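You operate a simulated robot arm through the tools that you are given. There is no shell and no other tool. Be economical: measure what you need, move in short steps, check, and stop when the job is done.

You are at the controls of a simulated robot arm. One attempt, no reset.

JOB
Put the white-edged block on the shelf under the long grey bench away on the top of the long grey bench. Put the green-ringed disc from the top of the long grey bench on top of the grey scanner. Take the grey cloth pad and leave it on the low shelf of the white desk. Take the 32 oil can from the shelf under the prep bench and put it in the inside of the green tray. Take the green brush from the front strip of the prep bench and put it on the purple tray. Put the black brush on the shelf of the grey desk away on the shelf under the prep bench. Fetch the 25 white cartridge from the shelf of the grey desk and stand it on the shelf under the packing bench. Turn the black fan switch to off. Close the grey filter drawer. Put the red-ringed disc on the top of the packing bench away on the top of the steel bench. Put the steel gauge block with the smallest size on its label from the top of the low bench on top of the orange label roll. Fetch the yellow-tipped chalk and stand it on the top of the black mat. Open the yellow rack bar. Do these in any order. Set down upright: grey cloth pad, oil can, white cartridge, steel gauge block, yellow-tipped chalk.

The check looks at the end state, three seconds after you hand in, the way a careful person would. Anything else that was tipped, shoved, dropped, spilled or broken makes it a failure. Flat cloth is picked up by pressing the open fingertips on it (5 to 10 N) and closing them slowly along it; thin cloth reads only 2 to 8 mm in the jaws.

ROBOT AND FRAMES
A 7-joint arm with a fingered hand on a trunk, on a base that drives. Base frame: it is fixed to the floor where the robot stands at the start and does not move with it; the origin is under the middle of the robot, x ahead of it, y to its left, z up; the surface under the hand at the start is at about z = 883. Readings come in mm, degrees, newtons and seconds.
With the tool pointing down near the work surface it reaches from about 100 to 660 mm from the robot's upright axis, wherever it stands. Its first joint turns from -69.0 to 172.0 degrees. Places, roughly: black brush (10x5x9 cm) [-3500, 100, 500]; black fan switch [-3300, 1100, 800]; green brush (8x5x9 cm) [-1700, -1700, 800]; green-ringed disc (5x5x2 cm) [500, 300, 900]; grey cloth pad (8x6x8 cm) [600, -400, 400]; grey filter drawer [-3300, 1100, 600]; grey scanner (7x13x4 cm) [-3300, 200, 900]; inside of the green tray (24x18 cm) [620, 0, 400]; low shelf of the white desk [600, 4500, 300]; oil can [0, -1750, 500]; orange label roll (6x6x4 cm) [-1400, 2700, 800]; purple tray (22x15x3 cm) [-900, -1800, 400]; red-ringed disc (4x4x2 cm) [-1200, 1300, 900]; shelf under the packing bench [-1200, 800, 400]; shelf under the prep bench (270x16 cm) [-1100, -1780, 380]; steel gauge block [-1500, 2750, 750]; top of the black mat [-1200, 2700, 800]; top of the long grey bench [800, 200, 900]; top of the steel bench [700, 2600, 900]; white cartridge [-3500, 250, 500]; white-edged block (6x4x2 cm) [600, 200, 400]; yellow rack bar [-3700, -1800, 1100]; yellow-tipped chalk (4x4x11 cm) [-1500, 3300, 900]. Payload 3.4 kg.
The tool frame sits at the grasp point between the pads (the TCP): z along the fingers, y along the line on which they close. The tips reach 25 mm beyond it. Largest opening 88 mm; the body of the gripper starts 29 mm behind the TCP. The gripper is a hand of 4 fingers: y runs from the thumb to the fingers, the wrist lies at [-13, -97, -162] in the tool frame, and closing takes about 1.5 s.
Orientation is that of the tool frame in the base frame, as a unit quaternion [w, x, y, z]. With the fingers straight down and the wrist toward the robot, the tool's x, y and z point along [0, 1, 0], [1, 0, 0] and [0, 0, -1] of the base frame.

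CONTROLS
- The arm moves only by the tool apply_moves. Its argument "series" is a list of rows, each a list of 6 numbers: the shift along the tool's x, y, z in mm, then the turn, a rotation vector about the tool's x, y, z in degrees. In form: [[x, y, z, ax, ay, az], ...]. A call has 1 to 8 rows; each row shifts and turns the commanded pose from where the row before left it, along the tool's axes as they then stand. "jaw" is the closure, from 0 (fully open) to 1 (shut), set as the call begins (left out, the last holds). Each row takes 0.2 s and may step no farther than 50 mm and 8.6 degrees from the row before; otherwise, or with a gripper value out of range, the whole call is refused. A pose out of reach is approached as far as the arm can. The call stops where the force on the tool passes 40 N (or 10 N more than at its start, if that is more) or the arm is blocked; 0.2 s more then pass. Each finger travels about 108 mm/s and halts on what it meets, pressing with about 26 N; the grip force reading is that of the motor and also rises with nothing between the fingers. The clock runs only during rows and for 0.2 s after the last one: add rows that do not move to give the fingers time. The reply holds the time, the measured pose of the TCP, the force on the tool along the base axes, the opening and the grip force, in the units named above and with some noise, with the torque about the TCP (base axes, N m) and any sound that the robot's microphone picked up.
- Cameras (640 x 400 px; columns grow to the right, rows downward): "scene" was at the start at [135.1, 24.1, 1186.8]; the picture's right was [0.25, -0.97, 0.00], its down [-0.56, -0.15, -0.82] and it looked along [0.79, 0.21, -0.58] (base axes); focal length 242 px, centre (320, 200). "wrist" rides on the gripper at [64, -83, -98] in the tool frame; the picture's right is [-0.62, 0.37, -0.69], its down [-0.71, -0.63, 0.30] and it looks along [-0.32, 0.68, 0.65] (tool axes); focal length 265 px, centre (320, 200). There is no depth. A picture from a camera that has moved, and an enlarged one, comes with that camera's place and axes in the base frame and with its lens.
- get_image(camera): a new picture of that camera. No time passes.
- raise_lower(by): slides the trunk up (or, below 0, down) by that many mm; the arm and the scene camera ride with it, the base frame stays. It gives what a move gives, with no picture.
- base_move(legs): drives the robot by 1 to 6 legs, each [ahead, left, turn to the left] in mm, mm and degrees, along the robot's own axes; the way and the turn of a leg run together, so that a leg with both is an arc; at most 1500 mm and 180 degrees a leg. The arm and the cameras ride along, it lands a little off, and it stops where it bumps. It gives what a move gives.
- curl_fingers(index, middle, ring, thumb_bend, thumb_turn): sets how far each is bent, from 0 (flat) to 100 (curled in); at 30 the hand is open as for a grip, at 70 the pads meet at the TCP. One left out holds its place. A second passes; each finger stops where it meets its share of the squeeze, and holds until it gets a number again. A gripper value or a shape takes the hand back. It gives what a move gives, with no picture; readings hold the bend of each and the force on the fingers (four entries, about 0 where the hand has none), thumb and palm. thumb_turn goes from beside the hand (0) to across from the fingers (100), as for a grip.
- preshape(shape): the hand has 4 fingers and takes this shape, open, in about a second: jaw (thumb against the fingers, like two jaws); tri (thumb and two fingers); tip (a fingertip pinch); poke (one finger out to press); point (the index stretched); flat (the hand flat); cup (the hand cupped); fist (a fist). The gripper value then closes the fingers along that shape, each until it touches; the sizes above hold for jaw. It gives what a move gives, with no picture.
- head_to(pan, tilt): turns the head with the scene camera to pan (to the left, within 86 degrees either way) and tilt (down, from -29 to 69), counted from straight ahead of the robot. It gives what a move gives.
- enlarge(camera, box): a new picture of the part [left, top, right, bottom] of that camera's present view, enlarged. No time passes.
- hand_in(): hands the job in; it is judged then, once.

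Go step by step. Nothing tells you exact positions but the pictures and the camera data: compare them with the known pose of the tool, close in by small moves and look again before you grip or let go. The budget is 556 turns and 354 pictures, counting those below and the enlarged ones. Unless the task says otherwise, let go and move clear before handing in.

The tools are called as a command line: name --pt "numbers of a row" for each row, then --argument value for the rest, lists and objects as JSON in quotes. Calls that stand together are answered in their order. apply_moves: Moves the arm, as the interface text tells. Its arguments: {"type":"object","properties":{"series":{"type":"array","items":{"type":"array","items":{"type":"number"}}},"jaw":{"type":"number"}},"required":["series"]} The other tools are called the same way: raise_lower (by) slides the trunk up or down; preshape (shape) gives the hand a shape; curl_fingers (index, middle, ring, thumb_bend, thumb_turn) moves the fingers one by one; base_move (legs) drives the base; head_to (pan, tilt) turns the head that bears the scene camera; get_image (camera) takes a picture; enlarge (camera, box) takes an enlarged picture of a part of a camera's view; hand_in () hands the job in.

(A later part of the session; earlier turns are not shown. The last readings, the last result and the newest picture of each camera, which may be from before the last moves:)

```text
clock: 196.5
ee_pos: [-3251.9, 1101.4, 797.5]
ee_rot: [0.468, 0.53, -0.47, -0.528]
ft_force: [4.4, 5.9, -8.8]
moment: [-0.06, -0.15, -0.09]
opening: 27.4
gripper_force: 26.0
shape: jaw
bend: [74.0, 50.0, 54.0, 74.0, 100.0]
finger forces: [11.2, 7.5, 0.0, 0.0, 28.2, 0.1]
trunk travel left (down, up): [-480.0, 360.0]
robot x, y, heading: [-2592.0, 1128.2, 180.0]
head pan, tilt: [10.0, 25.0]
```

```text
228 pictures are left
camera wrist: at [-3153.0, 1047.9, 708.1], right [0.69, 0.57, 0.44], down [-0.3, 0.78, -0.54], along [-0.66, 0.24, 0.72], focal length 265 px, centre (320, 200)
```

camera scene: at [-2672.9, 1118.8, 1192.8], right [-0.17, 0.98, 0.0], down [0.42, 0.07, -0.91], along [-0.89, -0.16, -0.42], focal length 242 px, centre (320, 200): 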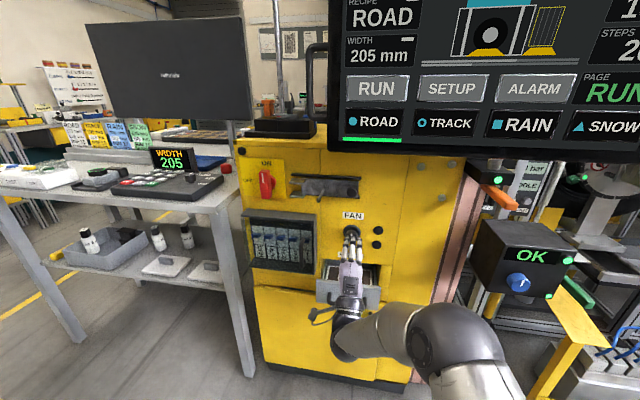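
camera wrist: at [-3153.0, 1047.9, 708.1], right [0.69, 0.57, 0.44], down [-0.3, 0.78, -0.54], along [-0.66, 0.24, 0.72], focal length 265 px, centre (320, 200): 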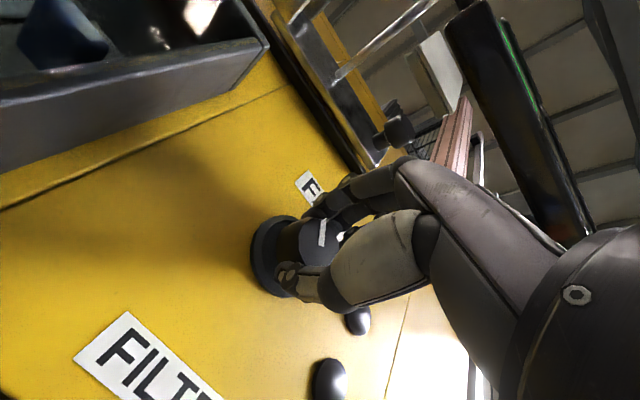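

The knob turns with the hand. Continuing.

apply_moves --pt "0 0 0 0 0 -8" --pt "0 0 0 0 0 -8" --pt "0 0 0 0 0 -8" --pt "0 0 0 0 0 -8" --pt "0 0 0 0 0 0"

get_image --camera "wrist"

```text
clock: 197.7
ee_pos: [-3251.4, 1102.4, 797.8]
ee_rot: [0.305, 0.638, -0.306, -0.637]
ft_force: [4.4, 11.6, -8.6]
moment: [-0.06, -0.21, -0.27]
opening: 27.6
gripper_force: 25.6
shape: jaw
bend: [74.0, 52.0, 54.0, 74.0, 100.0]
finger forces: [10.0, 6.4, 0.0, 0.0, 30.3, 0.0]
trunk travel left (down, up): [-480.0, 360.0]
robot x, y, heading: [-2593.1, 1134.6, 179.8]
head pan, tilt: [10.0, 25.0]
```

```text
227 pictures are left
camera wrist: at [-3153.1, 1104.9, 693.8], right [0.69, 0.25, 0.68], down [-0.3, 0.95, -0.04], along [-0.66, -0.18, 0.73], focal length 265 px, centre (320, 200)
```

wrist: 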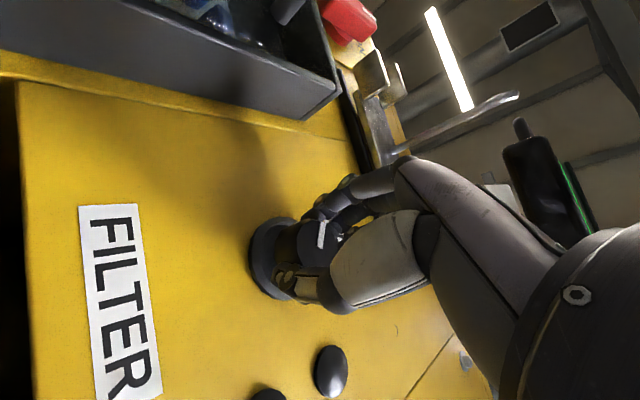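

apply_moves --pt "0 0 0 0 0 -8" --pt "0 0 0 0 0 -8" --pt "0 0 0 0 0 -6" --pt "0 0 0 0 0 0"

get_image --camera "wrist"

get_image --camera "scene"

```text
clock: 198.7
ee_pos: [-3251.5, 1103.6, 798.2]
ee_rot: [-0.178, -0.684, 0.18, 0.684]
ft_force: [3.3, 8.5, -0.2]
moment: [-0.19, -0.03, -0.19]
opening: 26.5
gripper_force: 25.9
shape: jaw
bend: [75.0, 53.0, 54.0, 75.0, 96.0]
finger forces: [11.8, 6.6, 0.0, 0.0, 26.1, 0.0]
trunk travel left (down, up): [-480.0, 360.0]
robot x, y, heading: [-2594.8, 1132.8, 180.0]
head pan, tilt: [10.0, 25.0]
```

```text
226 pictures are left
camera wrist: at [-3153.1, 1144.6, 703.2], right [0.69, -0.02, 0.72], down [-0.3, 0.9, 0.31], along [-0.65, -0.44, 0.62], focal length 265 px, centre (320, 200)
```

wrist: 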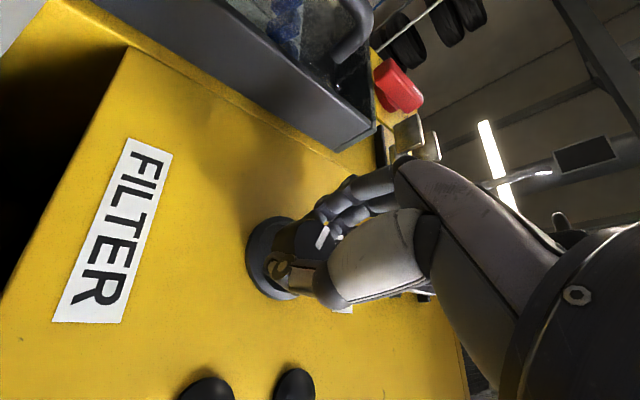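

```text
225 pictures are left
camera scene: at [-2731.8, 1120.4, 1193.0], right [-0.17, 0.98, 0.0], down [0.42, 0.07, -0.91], along [-0.89, -0.16, -0.42], focal length 242 px, centre (320, 200)
```

scene: 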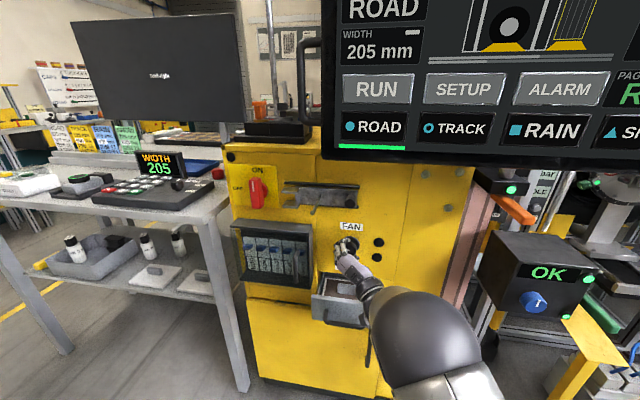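

Releasing the knob and backing off a little to read the marker.

apply_moves --pt "0 0 0 0 0 0" --pt "0 0 0 0 0 0" --pt "0 0 0 0 0 0" --pt "0 0 0 0 0 0" --pt "0 0 -30 0 0 0" --pt "0 0 -40 0 0 0" --pt "0 0 0 0 0 0" --jaw 0.2

get_image --camera "wrist"

enlarge --camera "scene" --box '[310, 200, 410, 290]'

```text
clock: 200.3
ee_pos: [-3185.4, 1114.7, 791.2]
ee_rot: [0.172, 0.687, -0.194, -0.678]
ft_force: [0.0, -0.6, -1.3]
moment: [-0.02, 0.03, -0.02]
opening: 70.0
gripper_force: 0.0
shape: jaw
bend: [27.0, 34.0, 32.0, 49.0, 99.0]
finger forces: [0.0, 0.1, 0.1, 0.0, 0.1, 0.0]
trunk travel left (down, up): [-480.0, 360.0]
robot x, y, heading: [-2595.4, 1135.8, 179.8]
head pan, tilt: [10.0, 25.0]
```

```text
224 pictures are left
camera wrist: at [-3083.6, 1151.9, 697.3], right [0.68, -0.03, 0.73], down [-0.29, 0.91, 0.3], along [-0.68, -0.41, 0.61], focal length 265 px, centre (320, 200)
```

wrist: 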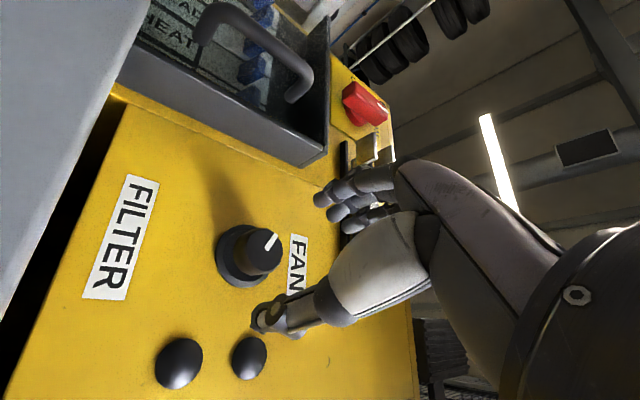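

```text
4.44 times, centred on (360, 245) of scene
camera zoom: at [-2732.5, 1118.9, 1192.8], right [-0.17, 0.98, 0.0], down [0.42, 0.07, -0.91], along [-0.89, -0.16, -0.42], focal length 1077 px, centre (142, 0)
```

zoom: 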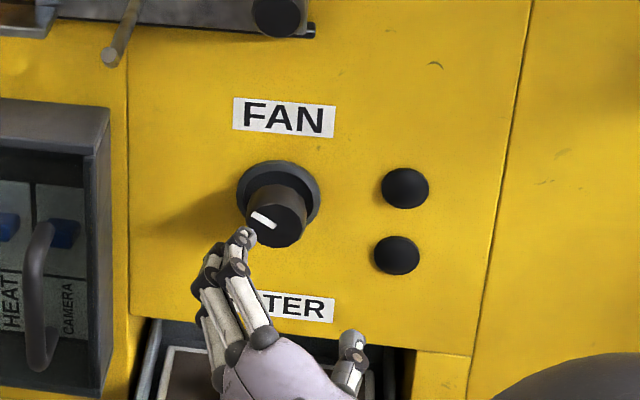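

The marker now points to about 10 o'clock (≈60° left). I'll re-grip and test whether it turns further or is at its stop.

apply_moves --pt "0 0 0 0 0 8.4" --pt "0 0 0 0 0 8.4" --pt "0 0 0 0 0 8.4" --pt "0 0 0 0 0 8.4" --pt "0 0 0 0 0 8.4" --pt "0 0 0 0 0 8.4" --pt "0 0 0 0 0 0"

apply_moves --pt "12 9 0 0 0 0" --pt "0 0 30 0 0 0" --pt "0 0 20 0 0 0" --pt "0 0 0 0 0 0"

get_image --camera "wrist"

```text
clock: 201.9
ee_pos: [-3181.3, 1101.3, 799.2]
ee_rot: [0.454, 0.542, -0.454, -0.542]
ft_force: [0.5, 0.2, -0.5]
moment: [0.02, 0.01, 0.01]
opening: 70.2
gripper_force: 0.0
shape: jaw
bend: [27.0, 34.0, 32.0, 49.0, 99.0]
finger forces: [0.1, 0.0, 0.0, 0.0, 0.1, 0.1]
trunk travel left (down, up): [-480.0, 360.0]
robot x, y, heading: [-2593.4, 1138.6, 179.9]
head pan, tilt: [10.0, 25.0]
```

```text
clock: 202.9
ee_pos: [-3231.2, 1087.6, 804.2]
ee_rot: [0.453, 0.544, -0.452, -0.542]
ft_force: [0.2, -0.5, -0.4]
moment: [-0.02, -0.01, 0.02]
opening: 70.1
gripper_force: 0.0
shape: jaw
bend: [27.0, 34.0, 32.0, 49.0, 99.0]
finger forces: [0.1, 0.0, 0.0, 0.1, 0.0, 0.0]
trunk travel left (down, up): [-480.0, 360.0]
robot x, y, heading: [-2590.5, 1130.0, 180.1]
head pan, tilt: [10.0, 25.0]
```

```text
222 pictures are left
camera wrist: at [-3132.3, 1039.4, 711.9], right [0.69, 0.54, 0.47], down [-0.3, 0.82, -0.49], along [-0.66, 0.2, 0.73], focal length 265 px, centre (320, 200)
```

wrist: 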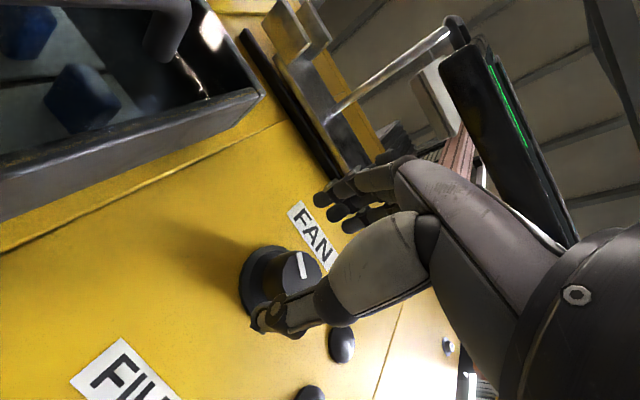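

apply_moves --pt "-12 -8.5 0 0 0 0" --pt "0 0 20 0 0 0" --pt "0 0 0 0 0 0"

apply_moves --pt "0 0 0 0 0 0" --pt "0 0 0 0 0 0" --pt "0 0 0 0 0 0" --pt "0 0 0 0 0 0" --pt "0 0 0 0 0 0" --pt "0 0 0 0 0 0" --jaw 1

enlarge --camera "wrist" --box '[220, 150, 380, 330]'

apply_moves --pt "0 0 0 0 0 -8" --pt "0 0 0 0 0 -8" --pt "0 0 0 0 0 -8" --pt "0 0 0 0 0 0"

enlarge --camera "wrist" --box '[220, 150, 380, 330]'

```text
clock: 203.7
ee_pos: [-3250.8, 1100.6, 797.3]
ee_rot: [-0.452, -0.543, 0.453, 0.544]
ft_force: [0.5, 0.1, -0.2]
moment: [-0.01, 0.01, 0.03]
opening: 70.1
gripper_force: 0.0
shape: jaw
bend: [27.0, 34.0, 32.0, 49.0, 99.0]
finger forces: [0.0, 0.0, 0.0, 0.0, 0.0, 0.0]
trunk travel left (down, up): [-480.0, 360.0]
robot x, y, heading: [-2590.1, 1132.4, 179.8]
head pan, tilt: [10.0, 25.0]
```

```text
clock: 205.1
ee_pos: [-3252.1, 1101.1, 797.5]
ee_rot: [0.452, 0.544, -0.453, -0.542]
ft_force: [2.1, -0.7, -3.6]
moment: [-0.03, -0.07, 0.05]
opening: 27.1
gripper_force: 26.1
shape: jaw
bend: [74.0, 51.0, 56.0, 74.0, 100.0]
finger forces: [12.7, 7.4, 0.1, 0.1, 23.7, 0.0]
trunk travel left (down, up): [-480.0, 360.0]
robot x, y, heading: [-2593.6, 1133.7, 179.9]
head pan, tilt: [10.0, 25.0]
```

```text
2.22 times, centred on (300, 240) of wrist
camera zoom: at [-3152.0, 1052.9, 705.2], right [0.69, 0.54, 0.48], down [-0.3, 0.82, -0.49], along [-0.66, 0.2, 0.73], focal length 590 px, centre (364, 111)
```

zoom: 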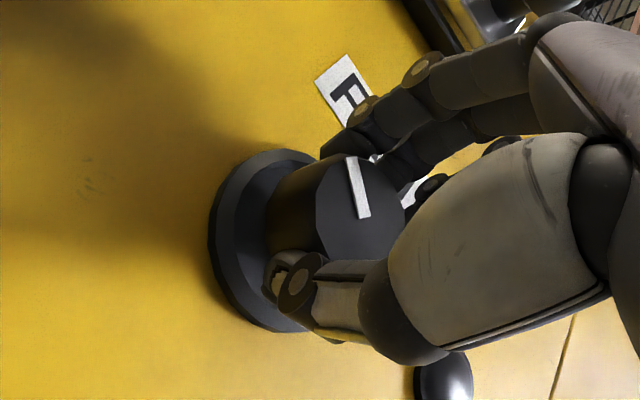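

```text
clock: 206.1
ee_pos: [-3251.6, 1102.5, 798.2]
ee_rot: [0.33, 0.626, -0.329, -0.625]
ft_force: [3.7, 6.3, -1.7]
moment: [-0.14, 0.0, -0.11]
opening: 26.5
gripper_force: 26.1
shape: jaw
bend: [74.0, 53.0, 56.0, 76.0, 96.0]
finger forces: [10.7, 8.1, 0.0, 0.1, 23.1, 0.0]
trunk travel left (down, up): [-480.0, 360.0]
robot x, y, heading: [-2594.1, 1133.6, 180.0]
head pan, tilt: [10.0, 25.0]
```

```text
2.22 times, centred on (300, 240) of wrist
camera zoom: at [-3152.6, 1096.2, 694.9], right [0.69, 0.3, 0.65], down [-0.3, 0.95, -0.12], along [-0.65, -0.12, 0.75], focal length 590 px, centre (364, 111)
```

zoom: 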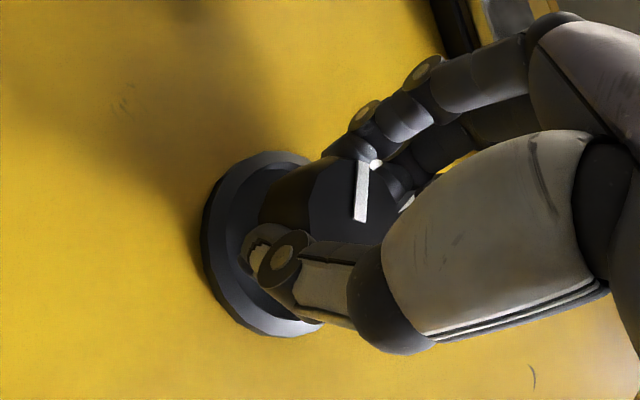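

The knob no longer follows — it's at its stop. Releasing, backing off and confirming the marker.

apply_moves --pt "0 0 0 0 0 0" --pt "0 0 0 0 0 0" --pt "0 0 0 0 0 0" --pt "0 0 0 0 0 0" --pt "0 0 -30 0 0 0" --pt "0 0 -40 0 0 0" --pt "0 0 0 0 0 0" --jaw 0.2

base_move --legs '[[-150, 0, 0]]'

enlarge --camera "scene" --box '[310, 180, 410, 290]'

get_image --camera "wrist"

```text
clock: 207.7
ee_pos: [-3182.4, 1100.6, 798.2]
ee_rot: [0.331, 0.626, -0.33, -0.625]
ft_force: [0.6, 0.0, 0.0]
moment: [-0.01, 0.0, 0.04]
opening: 70.3
gripper_force: 0.0
shape: jaw
bend: [27.0, 34.0, 32.0, 49.0, 99.0]
finger forces: [0.1, 0.0, 0.1, 0.1, 0.0, 0.1]
trunk travel left (down, up): [-480.0, 360.0]
robot x, y, heading: [-2592.1, 1130.8, 180.1]
head pan, tilt: [10.0, 25.0]
```

```text
clock: 209.0
ee_pos: [-3032.7, 1100.3, 798.9]
ee_rot: [0.33, 0.626, -0.33, -0.625]
ft_force: [0.8, -0.6, 0.6]
moment: [0.0, -0.01, -0.04]
opening: 69.9
gripper_force: 0.0
shape: jaw
bend: [27.0, 34.0, 32.0, 49.0, 99.0]
finger forces: [0.1, 0.0, 0.0, 0.1, 0.1, 0.0]
trunk travel left (down, up): [-480.0, 360.0]
robot x, y, heading: [-2441.9, 1125.2, 180.0]
head pan, tilt: [10.0, 25.0]
```

```text
3.64 times, centred on (360, 235) of scene
camera zoom: at [-2582.5, 1118.8, 1192.9], right [-0.17, 0.99, 0.0], down [0.42, 0.07, -0.91], along [-0.89, -0.16, -0.42], focal length 881 px, centre (174, 73)
```

zoom: 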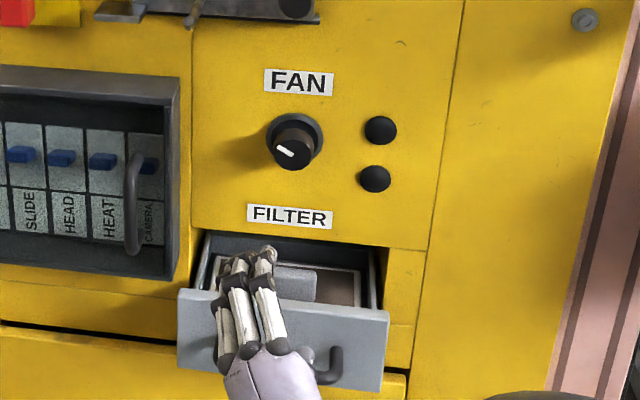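

```text
218 pictures are left
camera wrist: at [-2933.9, 1095.1, 695.1], right [0.69, 0.3, 0.65], down [-0.3, 0.95, -0.12], along [-0.65, -0.12, 0.75], focal length 265 px, centre (320, 200)
```

wrist: 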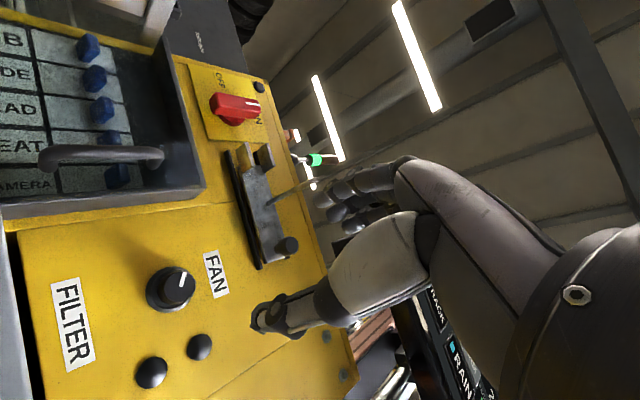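

The fan switch now points left at its stop. Next, the FILTER drawer: rolling the hand level, closing the fingers and lowering to the drawer front's height.

apply_moves --pt "0 0 0 0 0 8.5" --pt "0 0 0 0 0 8.5" --pt "0 0 0 0 0 8.5" --pt "0 0 0 0 0 8.5" --pt "0 0 0 0 0 0" --pt "0 0 0 0 0 0" --pt "0 0 0 0 0 0" --jaw 1

raise_lower --by -140

get_image --camera "scene"

get_image --camera "wrist"

```text
clock: 210.6
ee_pos: [-3033.9, 1101.3, 798.9]
ee_rot: [0.498, 0.501, -0.499, -0.501]
ft_force: [0.3, -0.4, 0.0]
moment: [0.02, 0.02, -0.03]
opening: 0.2
gripper_force: 26.3
shape: jaw
bend: [70.0, 70.0, 70.0, 39.0, 100.0]
finger forces: [0.0, 0.1, 0.0, 0.0, 0.0, 0.0]
trunk travel left (down, up): [-480.0, 360.0]
robot x, y, heading: [-2440.8, 1129.8, 179.6]
head pan, tilt: [10.0, 25.0]
```

```text
clock: 212.3
ee_pos: [-3033.6, 1101.1, 659.5]
ee_rot: [0.498, 0.502, -0.498, -0.501]
ft_force: [0.4, -0.5, -1.3]
moment: [-0.01, -0.02, 0.02]
opening: 0.0
gripper_force: 25.7
shape: jaw
bend: [70.0, 70.0, 70.0, 39.0, 100.0]
finger forces: [0.1, 0.0, 0.0, 0.0, 0.0, 0.0]
trunk travel left (down, up): [-340.0, 500.0]
robot x, y, heading: [-2441.7, 1133.9, 180.0]
head pan, tilt: [10.0, 25.0]
```

```text
217 pictures are left
camera scene: at [-2583.2, 1118.8, 1052.9], right [-0.17, 0.99, 0.0], down [0.42, 0.07, -0.91], along [-0.89, -0.16, -0.42], focal length 242 px, centre (320, 200)
```

scene: 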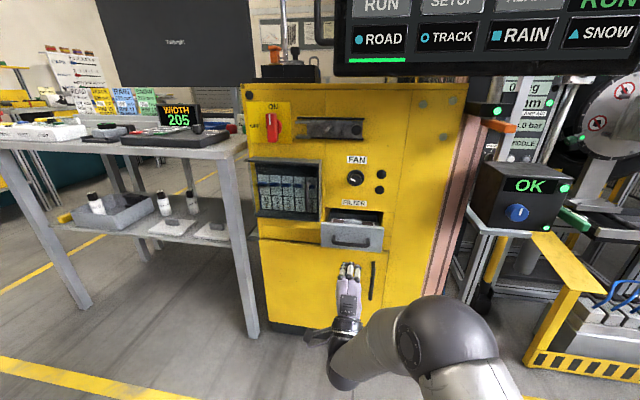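

```text
216 pictures are left
camera wrist: at [-2934.6, 1037.4, 576.2], right [0.69, 0.62, 0.37], down [-0.3, 0.72, -0.63], along [-0.65, 0.32, 0.68], focal length 265 px, centre (320, 200)
```

wrist: 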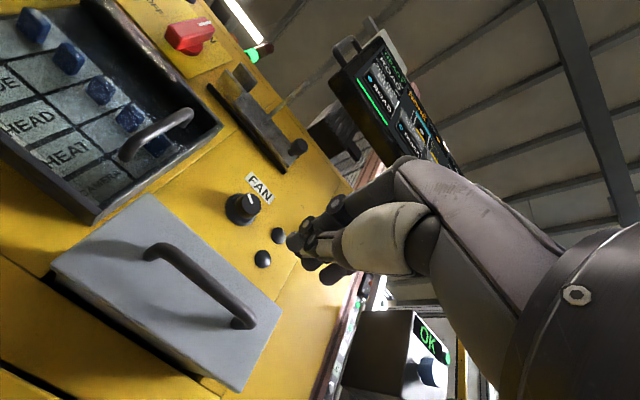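

Drawer front at x≈−3243, z 605–675. Driving in and pressing its upper edge with closed fingertips.

base_move --legs '[[165, 0, 0]]'

apply_moves --pt "-3 0 8 0 0 0" --pt "0 0 8 0 0 0" --pt "0 0 8 0 0 0" --pt "0 0 8 0 0 0" --pt "0 0 8 0 0 0" --pt "0 0 0 0 0 0"

get_image --camera "scene"

get_image --camera "wrist"

```text
clock: 213.8
ee_pos: [-3198.1, 1100.4, 659.6]
ee_rot: [0.499, 0.502, -0.498, -0.5]
ft_force: [0.0, -0.6, 1.2]
moment: [0.01, -0.01, 0.05]
opening: 0.0
gripper_force: 26.2
shape: jaw
bend: [70.0, 70.0, 70.0, 40.0, 100.0]
finger forces: [0.0, 0.1, 1.0, 0.0, 1.3, 0.1]
trunk travel left (down, up): [-340.0, 500.0]
robot x, y, heading: [-2607.2, 1135.7, 180.0]
head pan, tilt: [10.0, 25.0]
```

```text
clock: 215.2
ee_pos: [-3237.6, 1103.4, 659.0]
ee_rot: [0.499, 0.502, -0.498, -0.501]
ft_force: [3.7, 0.9, 3.9]
moment: [0.05, -0.04, -0.01]
opening: 0.2
gripper_force: 25.6
shape: jaw
bend: [70.0, 70.0, 70.0, 40.0, 100.0]
finger forces: [0.0, 0.1, 0.0, 0.0, 5.6, 0.0]
trunk travel left (down, up): [-340.0, 500.0]
robot x, y, heading: [-2610.9, 1133.6, 179.9]
head pan, tilt: [10.0, 25.0]
```

```text
215 pictures are left
camera scene: at [-2747.0, 1118.8, 1053.0], right [-0.17, 0.98, 0.0], down [0.42, 0.07, -0.91], along [-0.89, -0.16, -0.42], focal length 242 px, centre (320, 200)
```

scene: 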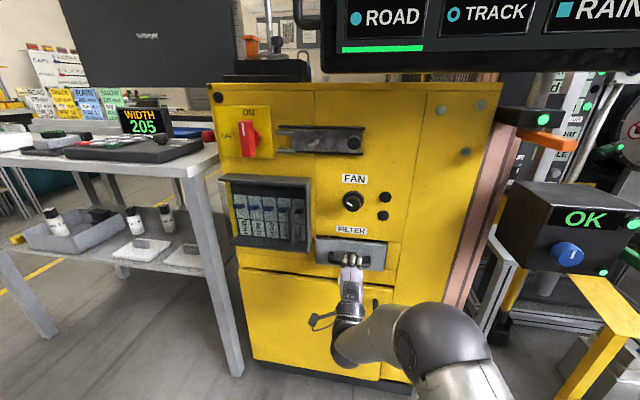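

```text
214 pictures are left
camera wrist: at [-3138.6, 1039.9, 576.8], right [0.69, 0.62, 0.37], down [-0.3, 0.72, -0.63], along [-0.65, 0.32, 0.69], focal length 265 px, centre (320, 200)
```

wrist: 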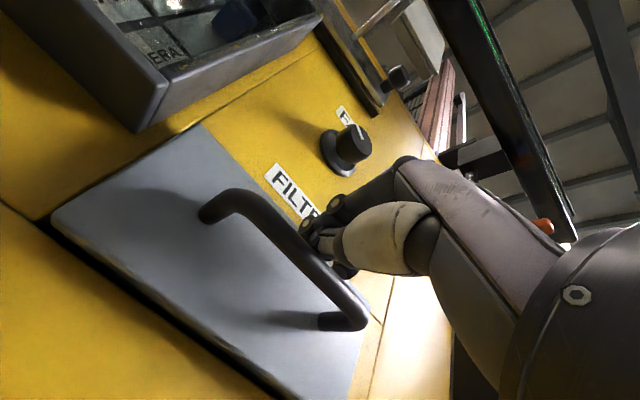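

The drawer is moving in. Continuing to push until it is firmly shut.

apply_moves --pt "0 0 6 0 0 0" --pt "0 0 6 0 0 0" --pt "0 0 6 0 0 0" --pt "0 0 0 0 0 0"

get_image --camera "wrist"

enlarge --camera "scene" --box '[290, 200, 410, 300]'

```text
clock: 216.1
ee_pos: [-3250.1, 1104.0, 662.1]
ee_rot: [-0.503, -0.499, 0.495, 0.503]
ft_force: [25.8, 4.3, 8.7]
moment: [-0.01, 0.07, 0.02]
opening: 0.0
gripper_force: 25.9
shape: jaw
bend: [70.0, 70.0, 70.0, 40.0, 100.0]
finger forces: [26.3, 0.0, 0.1, 0.0, 7.4, 0.0]
trunk travel left (down, up): [-340.0, 500.0]
robot x, y, heading: [-2603.1, 1133.8, 179.9]
head pan, tilt: [10.0, 25.0]
stopped in row 4: the force on the tool passed its limit at 41 N (the readings are from after the stop); the commanded pose is now the measured one
```

```text
213 pictures are left
camera wrist: at [-3152.3, 1039.5, 579.5], right [0.69, 0.62, 0.36], down [-0.32, 0.72, -0.62], along [-0.65, 0.32, 0.69], focal length 265 px, centre (320, 200)
```

wrist: 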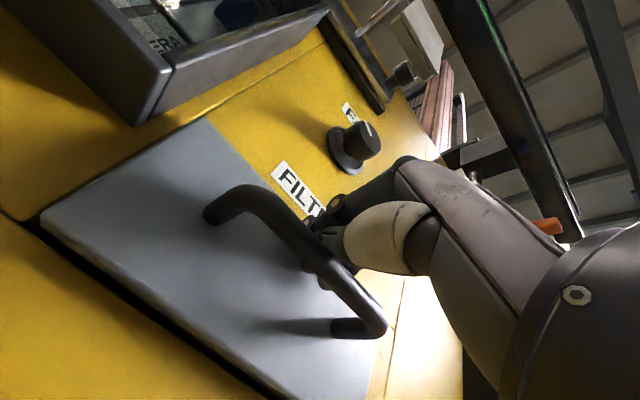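

```text
4.00 times, centred on (350, 250) of scene
camera zoom: at [-2741.9, 1119.7, 1053.6], right [-0.17, 0.98, 0.0], down [0.41, 0.07, -0.91], along [-0.89, -0.16, -0.42], focal length 969 px, centre (200, 0)
```

zoom: 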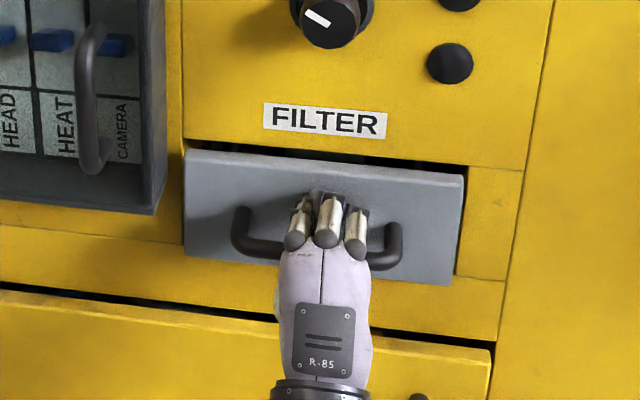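

apply_moves --pt "0 5 -30 0 0 0" --pt "0 0 -40 0 0 0" --pt "0 0 0 0 0 0"

base_move --legs '[[-200, 0, 0]]'

enlarge --camera "scene" --box '[250, 130, 450, 290]'

get_image --camera "wrist"

```text
clock: 216.9
ee_pos: [-3183.7, 1103.3, 662.8]
ee_rot: [0.5, 0.502, -0.497, -0.501]
ft_force: [0.2, -0.2, -0.6]
moment: [0.0, -0.01, -0.03]
opening: 0.2
gripper_force: 25.7
shape: jaw
bend: [70.0, 70.0, 70.0, 42.0, 100.0]
finger forces: [0.1, 0.0, 0.1, 0.1, 0.0, 0.1]
trunk travel left (down, up): [-340.0, 500.0]
robot x, y, heading: [-2608.0, 1134.0, 179.8]
head pan, tilt: [10.0, 25.0]
```

```text
clock: 218.5
ee_pos: [-2985.1, 1102.5, 662.6]
ee_rot: [-0.499, -0.501, 0.498, 0.501]
ft_force: [-0.3, -0.4, 0.8]
moment: [-0.01, -0.01, 0.04]
opening: 0.0
gripper_force: 26.2
shape: jaw
bend: [70.0, 70.0, 70.0, 42.0, 100.0]
finger forces: [0.0, 0.0, 0.1, 0.0, 0.0, 0.0]
trunk travel left (down, up): [-340.0, 500.0]
robot x, y, heading: [-2409.4, 1134.9, 180.1]
head pan, tilt: [10.0, 25.0]
```

```text
2.50 times, centred on (350, 210) of scene
camera zoom: at [-2547.9, 1118.7, 1052.9], right [-0.17, 0.98, 0.0], down [0.42, 0.07, -0.91], along [-0.89, -0.16, -0.42], focal length 606 px, centre (245, 175)
```

zoom: 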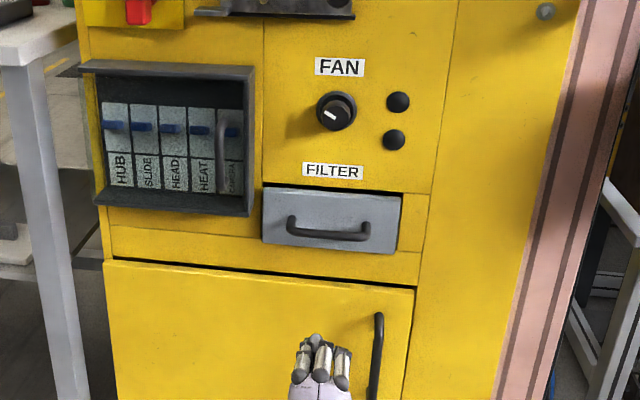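

```text
210 pictures are left
camera wrist: at [-2886.0, 1039.9, 579.7], right [0.69, 0.62, 0.37], down [-0.31, 0.72, -0.63], along [-0.65, 0.32, 0.69], focal length 265 px, centre (320, 200)
```

wrist: 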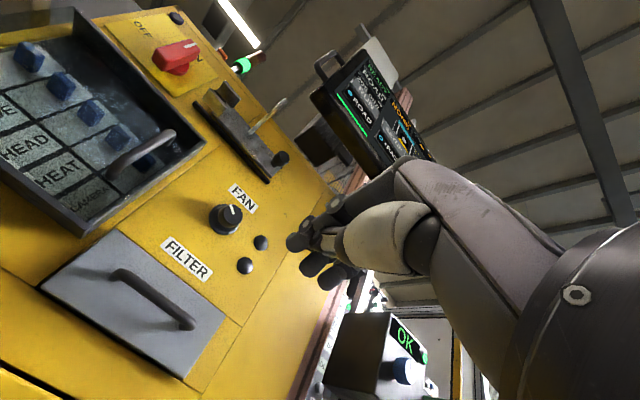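

Drawer closed. Next, the grey desk's shelf: returning the hand to point down and moving in front of the desk at shelf-viewing height.

apply_moves --pt "0 0 0 8.5 0 0" --pt "0 0 0 8.5 0 0" --pt "0 0 0 8.5 0 0" --pt "0 0 0 8.5 0 0" --pt "0 0 0 8.5 0 0" --pt "0 0 0 8.5 0 0" --pt "0 0 0 8.5 0 0" --pt "0 0 0 8.5 0 0" --jaw 0

apply_moves --pt "0 0 0 8.5 0 0" --pt "0 0 0 8.5 0 0" --pt "0 0 0 5 0 0" --pt "0 0 0 0 0 0"

base_move --legs '[[0, 860, 0]]'

head_to --pan -10 --tilt 25

get_image --camera "scene"

get_image --camera "wrist"

```text
clock: 220.3
ee_pos: [-2984.5, 1102.5, 663.2]
ee_rot: [0.133, 0.697, -0.692, -0.137]
ft_force: [0.9, -0.6, 0.7]
moment: [-0.02, 0.01, -0.02]
opening: 87.9
gripper_force: 0.1
shape: jaw
bend: [30.0, 30.0, 30.0, 30.0, 98.0]
finger forces: [0.0, 0.1, 0.1, 0.0, 0.0, 0.1]
trunk travel left (down, up): [-340.0, 500.0]
robot x, y, heading: [-2407.3, 1137.0, 180.2]
head pan, tilt: [10.0, 25.0]
```

```text
clock: 221.3
ee_pos: [-2984.8, 1104.1, 662.9]
ee_rot: [-0.002, 0.708, -0.706, -0.002]
ft_force: [-0.3, -0.1, 0.1]
moment: [-0.02, 0.02, 0.0]
opening: 87.7
gripper_force: 0.0
shape: jaw
bend: [30.0, 30.0, 30.0, 30.0, 98.0]
finger forces: [0.0, 0.1, 0.1, 0.1, 0.1, 0.0]
trunk travel left (down, up): [-340.0, 500.0]
robot x, y, heading: [-2405.1, 1129.7, 180.0]
head pan, tilt: [10.0, 25.0]
```

```text
clock: 225.9
ee_pos: [-2985.6, 233.5, 663.2]
ee_rot: [-0.001, 0.709, -0.705, -0.003]
ft_force: [-0.2, -0.3, -0.2]
moment: [0.03, 0.01, 0.01]
opening: 87.8
gripper_force: 0.0
shape: jaw
bend: [30.0, 30.0, 30.0, 30.0, 98.0]
finger forces: [0.0, 0.0, 0.1, 0.0, 0.1, 0.0]
trunk travel left (down, up): [-340.0, 500.0]
robot x, y, heading: [-2405.0, 265.7, -179.9]
head pan, tilt: [10.0, 25.0]
```

```text
clock: 226.7
ee_pos: [-2983.9, 232.7, 662.4]
ee_rot: [-0.001, 0.71, -0.704, -0.002]
ft_force: [-0.1, -0.6, 0.0]
moment: [0.0, 0.02, 0.04]
opening: 87.6
gripper_force: 0.0
shape: jaw
bend: [30.0, 30.0, 30.0, 30.0, 98.0]
finger forces: [0.0, 0.0, 0.0, 0.0, 0.1, 0.1]
trunk travel left (down, up): [-340.0, 500.0]
robot x, y, heading: [-2405.0, 263.8, -179.9]
head pan, tilt: [-10.0, 25.0]
```

```text
209 pictures are left
camera scene: at [-2546.7, 281.8, 1052.8], right [0.17, 0.99, 0.0], down [0.42, -0.07, -0.91], along [-0.89, 0.15, -0.42], focal length 242 px, centre (320, 200)
```

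scene: 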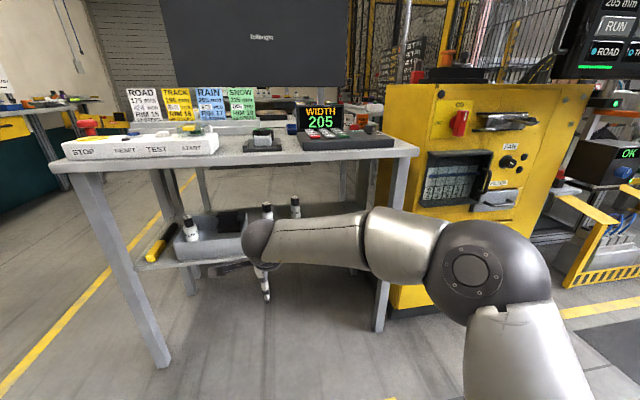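

```text
208 pictures are left
camera wrist: at [-2899.2, 168.8, 761.5], right [-0.37, 0.61, 0.7], down [0.62, 0.72, -0.3], along [-0.69, 0.32, -0.65], focal length 265 px, centre (320, 200)
```

wrist: 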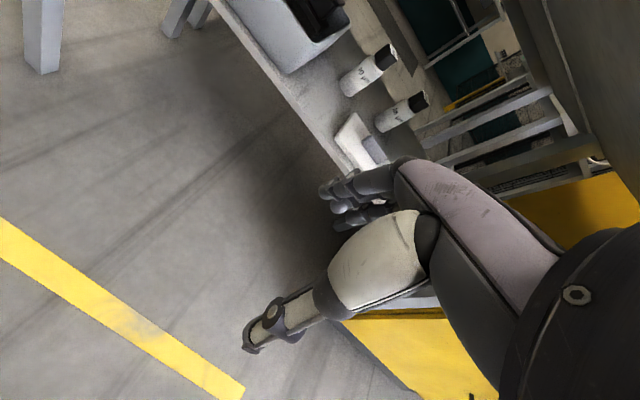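

enlarge --camera "wrist" --box '[230, 0, 450, 180]'

enlarge --camera "scene" --box '[130, 170, 370, 300]'

```text
2.22 times, centred on (340, 90) of wrist
camera zoom: at [-2899.2, 168.8, 761.5], right [-0.37, 0.61, 0.7], down [0.62, 0.72, -0.3], along [-0.69, 0.32, -0.65], focal length 590 px, centre (276, 444)
```

zoom: 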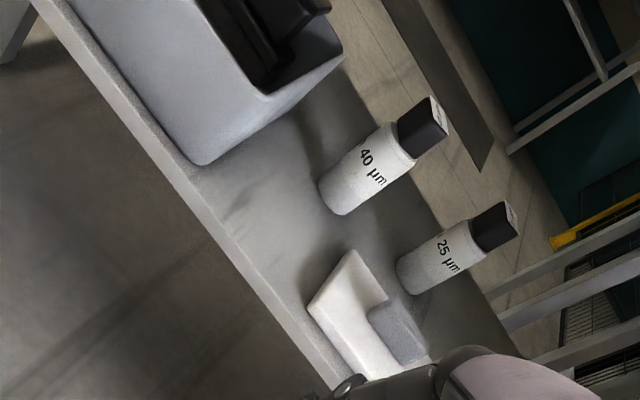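

```text
2.67 times, centred on (250, 235) of scene
camera zoom: at [-2546.7, 281.8, 1052.8], right [0.17, 0.99, 0.0], down [0.42, -0.07, -0.91], along [-0.89, 0.15, -0.42], focal length 646 px, centre (507, 107)
```

zoom: 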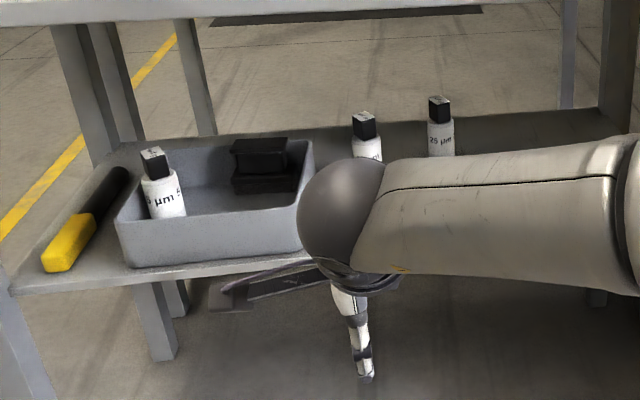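

The 25 µm bottle stands at ≈[−3520, 330], cap top ≈612, shelf ≈503. I'll come in at an angle (heading 155°) so the elbow stays clear of the desk leg, with the hand tilted 15°.

apply_moves --pt "0 0 0 -7.5 0 0" --pt "0 0 0 -7.5 0 0" --pt "0 0 0 0 0 0"

base_move --legs '[[0, 0, -25], [0, 381, 0], [200, 0, 0]]'

head_to --pan 5 --tilt 35

get_image --camera "scene"

get_image --camera "wrist"

```text
clock: 227.5
ee_pos: [-2984.4, 232.8, 661.6]
ee_rot: [0.092, 0.703, -0.699, -0.095]
ft_force: [0.3, 0.7, 0.0]
moment: [-0.02, 0.03, -0.01]
opening: 87.7
gripper_force: 0.1
shape: jaw
bend: [30.0, 30.0, 30.0, 30.0, 98.0]
finger forces: [0.0, 0.0, 0.1, 0.0, 0.0, 0.1]
trunk travel left (down, up): [-340.0, 500.0]
robot x, y, heading: [-2406.9, 265.3, -179.6]
head pan, tilt: [-10.0, 25.0]
```

```text
clock: 232.4
ee_pos: [-3283.8, 219.1, 663.3]
ee_rot: [-0.07, -0.536, 0.834, 0.112]
ft_force: [-0.1, -0.3, 0.2]
moment: [-0.01, 0.0, -0.01]
opening: 87.7
gripper_force: 0.0
shape: jaw
bend: [30.0, 30.0, 30.0, 30.0, 98.0]
finger forces: [0.1, 0.1, 0.0, 0.1, 0.0, 0.0]
trunk travel left (down, up): [-340.0, 500.0]
robot x, y, heading: [-2746.3, 3.2, 155.4]
head pan, tilt: [-10.0, 25.0]
```

```text
clock: 233.2
ee_pos: [-3284.2, 219.1, 663.1]
ee_rot: [-0.069, -0.537, 0.833, 0.111]
ft_force: [0.0, -0.7, 0.3]
moment: [0.01, 0.01, 0.02]
opening: 87.7
gripper_force: 0.0
shape: jaw
bend: [30.0, 30.0, 30.0, 30.0, 98.0]
finger forces: [0.0, 0.0, 0.0, 0.0, 0.0, 0.0]
trunk travel left (down, up): [-340.0, 500.0]
robot x, y, heading: [-2744.6, 3.2, 155.6]
head pan, tilt: [5.0, 35.0]
```

```text
205 pictures are left
camera scene: at [-2874.8, 57.0, 1037.1], right [0.34, 0.94, 0.0], down [0.54, -0.19, -0.82], along [-0.77, 0.28, -0.57], focal length 242 px, centre (320, 200)
```

scene: 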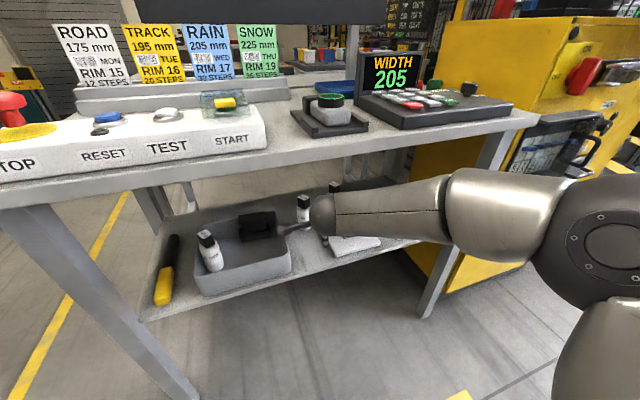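

```text
204 pictures are left
camera wrist: at [-3213.5, 116.1, 736.7], right [0.09, 0.63, 0.77], down [0.78, 0.43, -0.45], along [-0.62, 0.64, -0.45], focal length 265 px, centre (320, 200)
```

wrist: 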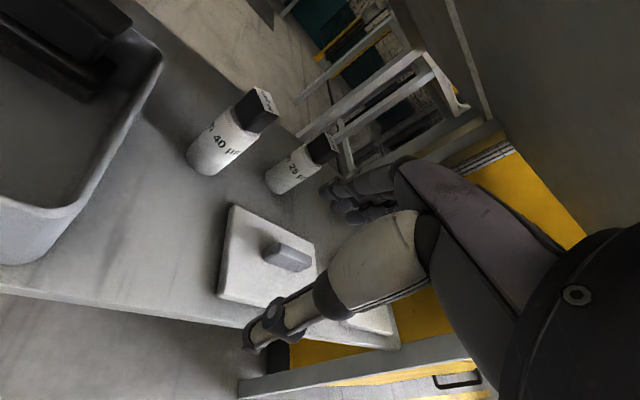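

Path to the bottle is straight along the heading (≈247 mm). Lowering slightly, then driving 190 mm in.

apply_moves --pt "0 -6.5 24 0 0 0" --pt "0 0 0 0 0 0"

base_move --legs '[[190, 0, 0]]'

get_image --camera "scene"

get_image --camera "wrist"

```text
clock: 233.8
ee_pos: [-3283.3, 219.2, 638.2]
ee_rot: [-0.068, -0.538, 0.833, 0.112]
ft_force: [0.4, -0.3, 0.7]
moment: [-0.03, 0.01, 0.02]
opening: 87.8
gripper_force: 0.1
shape: jaw
bend: [30.0, 30.0, 30.0, 30.0, 98.0]
finger forces: [0.1, 0.1, 0.0, 0.1, 0.0, 0.1]
trunk travel left (down, up): [-340.0, 500.0]
robot x, y, heading: [-2746.9, 4.8, 155.4]
head pan, tilt: [5.0, 35.0]
```

```text
clock: 235.3
ee_pos: [-3409.1, 279.8, 619.3]
ee_rot: [-0.045, -0.555, 0.825, 0.101]
ft_force: [-0.4, -0.3, -0.1]
moment: [0.02, 0.0, 0.02]
opening: 87.9
gripper_force: 0.1
shape: jaw
bend: [30.0, 30.0, 30.0, 30.0, 98.0]
finger forces: [0.0, 0.1, 0.0, 0.1, 0.1, 0.0]
trunk travel left (down, up): [-340.0, 500.0]
robot x, y, heading: [-2897.0, 73.7, 154.7]
head pan, tilt: [5.0, 35.0]
stopped in leg 1: the robot was blocked; the commanded pose is now the measured one
```

```text
203 pictures are left
camera scene: at [-3015.1, 128.2, 1039.0], right [0.34, 0.94, 0.0], down [0.53, -0.2, -0.82], along [-0.78, 0.28, -0.57], focal length 242 px, centre (320, 200)
```

scene: 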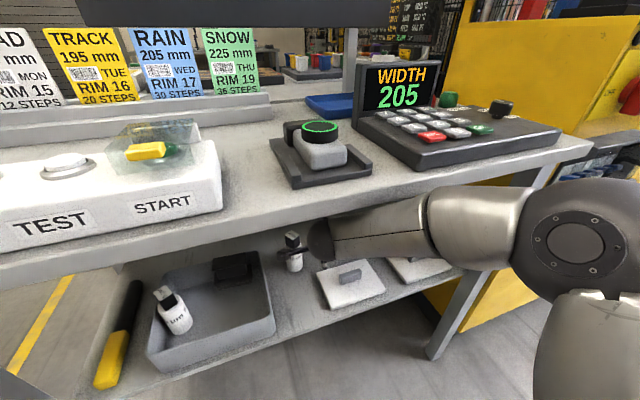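

```text
202 pictures are left
camera wrist: at [-3339.3, 178.5, 695.4], right [0.03, 0.63, 0.78], down [0.79, 0.47, -0.41], along [-0.62, 0.62, -0.48], focal length 265 px, centre (320, 200)
```

wrist: 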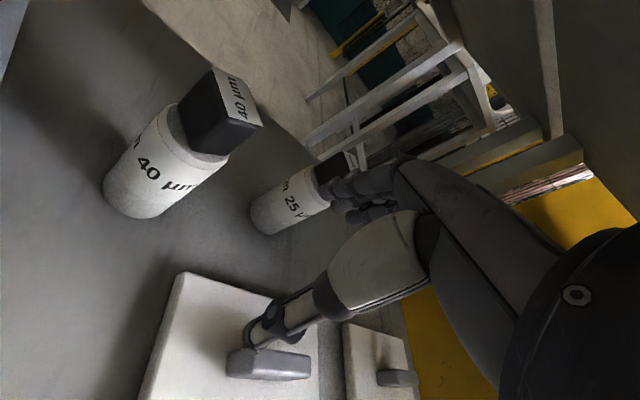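

The forearm met the desk's edge from below. Backing off, lowering the trunk while raising the hand relative to it, so the forearm passes lower.

base_move --legs '[[-90, 0, 0]]'

raise_lower --by -130

apply_moves --pt "0 11 -42 0 0 0" --pt "0 11 -42 0 0 0" --pt "0 11 -42 0 0 0" --pt "0 6 -20 0 0 0" --pt "0 0 0 0 0 0"

get_image --camera "scene"

```text
clock: 236.4
ee_pos: [-3336.3, 240.8, 614.2]
ee_rot: [-0.043, -0.555, 0.825, 0.099]
ft_force: [0.1, 0.3, 0.4]
moment: [0.01, 0.0, 0.01]
opening: 88.1
gripper_force: 0.0
shape: jaw
bend: [30.0, 30.0, 30.0, 30.0, 98.0]
finger forces: [0.1, 0.0, 0.1, 0.1, 0.0, 0.1]
trunk travel left (down, up): [-340.0, 500.0]
robot x, y, heading: [-2818.6, 38.0, 155.3]
head pan, tilt: [5.0, 35.0]
```

```text
clock: 237.5
ee_pos: [-3341.2, 240.8, 526.5]
ee_rot: [-0.055, -0.554, 0.824, 0.108]
ft_force: [0.0, -1.2, 16.4]
moment: [-0.29, -0.76, -0.04]
opening: 88.0
gripper_force: 0.0
shape: jaw
bend: [30.0, 30.0, 30.0, 24.0, 99.0]
finger forces: [0.0, 0.0, 0.0, 0.0, 16.5, 0.1]
trunk travel left (down, up): [-239.0, 601.0]
robot x, y, heading: [-2814.7, 34.0, 155.0]
head pan, tilt: [5.0, 35.0]
stopped: the force on the tool passed its limit at 52 N (the readings are from after the stop); the commanded pose is now the measured one
```

```text
clock: 238.7
ee_pos: [-3346.3, 238.2, 674.9]
ee_rot: [-0.053, -0.554, 0.824, 0.105]
ft_force: [0.8, -0.4, 1.0]
moment: [0.02, 0.0, 0.0]
opening: 88.3
gripper_force: 0.2
shape: jaw
bend: [30.0, 30.0, 30.0, 30.0, 98.0]
finger forces: [0.0, 0.0, 0.0, 0.0, 0.0, 0.1]
trunk travel left (down, up): [-239.0, 601.0]
robot x, y, heading: [-2816.8, 39.3, 154.9]
head pan, tilt: [5.0, 35.0]
```

```text
201 pictures are left
camera scene: at [-2944.9, 90.1, 936.3], right [0.34, 0.94, 0.0], down [0.54, -0.19, -0.82], along [-0.77, 0.28, -0.57], focal length 242 px, centre (320, 200)
```

scene: 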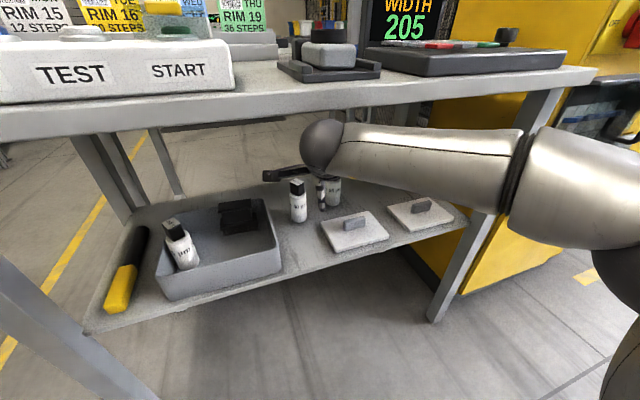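

Nothing was displaced (thumb had touched the shelf edge). Now alternating trunk-down and hand-up in small steps to bring the elbow lower.

raise_lower --by -60

apply_moves --pt "0 7 -29 0 0 0" --pt "0 7 -29 0 0 0" --pt "0 0 0 0 0 0"

raise_lower --by -40

get_image --camera "scene"

get_image --camera "wrist"

```text
clock: 239.7
ee_pos: [-3346.0, 237.6, 614.6]
ee_rot: [-0.052, -0.554, 0.824, 0.105]
ft_force: [0.2, 0.1, -0.8]
moment: [-0.04, 0.03, 0.03]
opening: 88.3
gripper_force: 0.0
shape: jaw
bend: [30.0, 30.0, 30.0, 30.0, 98.0]
finger forces: [0.1, 0.0, 0.0, 0.0, 0.0, 0.0]
trunk travel left (down, up): [-179.0, 661.0]
robot x, y, heading: [-2815.0, 38.2, 155.6]
head pan, tilt: [5.0, 35.0]
```

```text
clock: 240.5
ee_pos: [-3348.6, 237.5, 675.1]
ee_rot: [-0.052, -0.554, 0.824, 0.105]
ft_force: [0.3, 0.3, 0.1]
moment: [0.0, -0.01, 0.0]
opening: 87.8
gripper_force: 0.0
shape: jaw
bend: [30.0, 30.0, 30.0, 30.0, 98.0]
finger forces: [0.1, 0.1, 0.1, 0.0, 0.0, 0.0]
trunk travel left (down, up): [-179.0, 661.0]
robot x, y, heading: [-2813.1, 37.4, 155.4]
head pan, tilt: [5.0, 35.0]
```

```text
clock: 241.3
ee_pos: [-3346.7, 238.2, 633.0]
ee_rot: [-0.051, -0.554, 0.825, 0.105]
ft_force: [0.1, 0.1, 0.0]
moment: [0.05, 0.02, 0.0]
opening: 87.8
gripper_force: 0.0
shape: jaw
bend: [30.0, 30.0, 30.0, 30.0, 98.0]
finger forces: [0.1, 0.1, 0.0, 0.0, 0.1, 0.0]
trunk travel left (down, up): [-139.0, 701.0]
robot x, y, heading: [-2818.0, 36.1, 155.0]
head pan, tilt: [5.0, 35.0]
```

```text
200 pictures are left
camera scene: at [-2944.9, 90.1, 836.2], right [0.34, 0.94, 0.0], down [0.54, -0.19, -0.82], along [-0.77, 0.28, -0.57], focal length 242 px, centre (320, 200)
```

scene: 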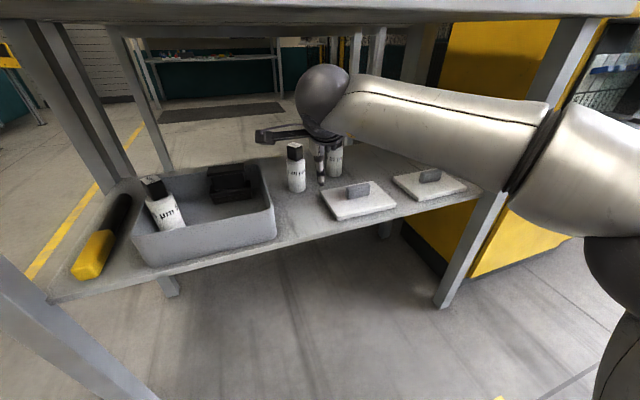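

```text
199 pictures are left
camera wrist: at [-3276.1, 135.4, 710.0], right [0.04, 0.63, 0.78], down [0.78, 0.47, -0.42], along [-0.63, 0.62, -0.47], focal length 265 px, centre (320, 200)
```

wrist: 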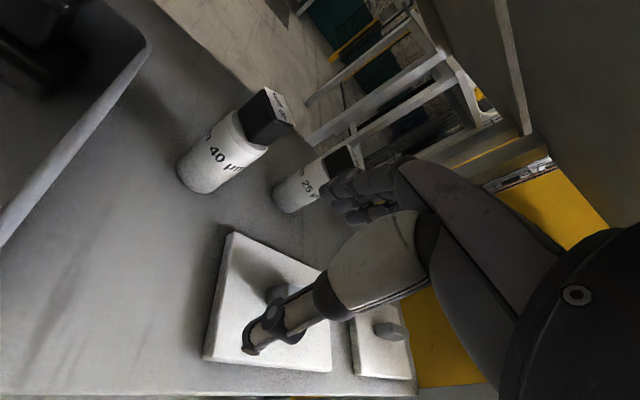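

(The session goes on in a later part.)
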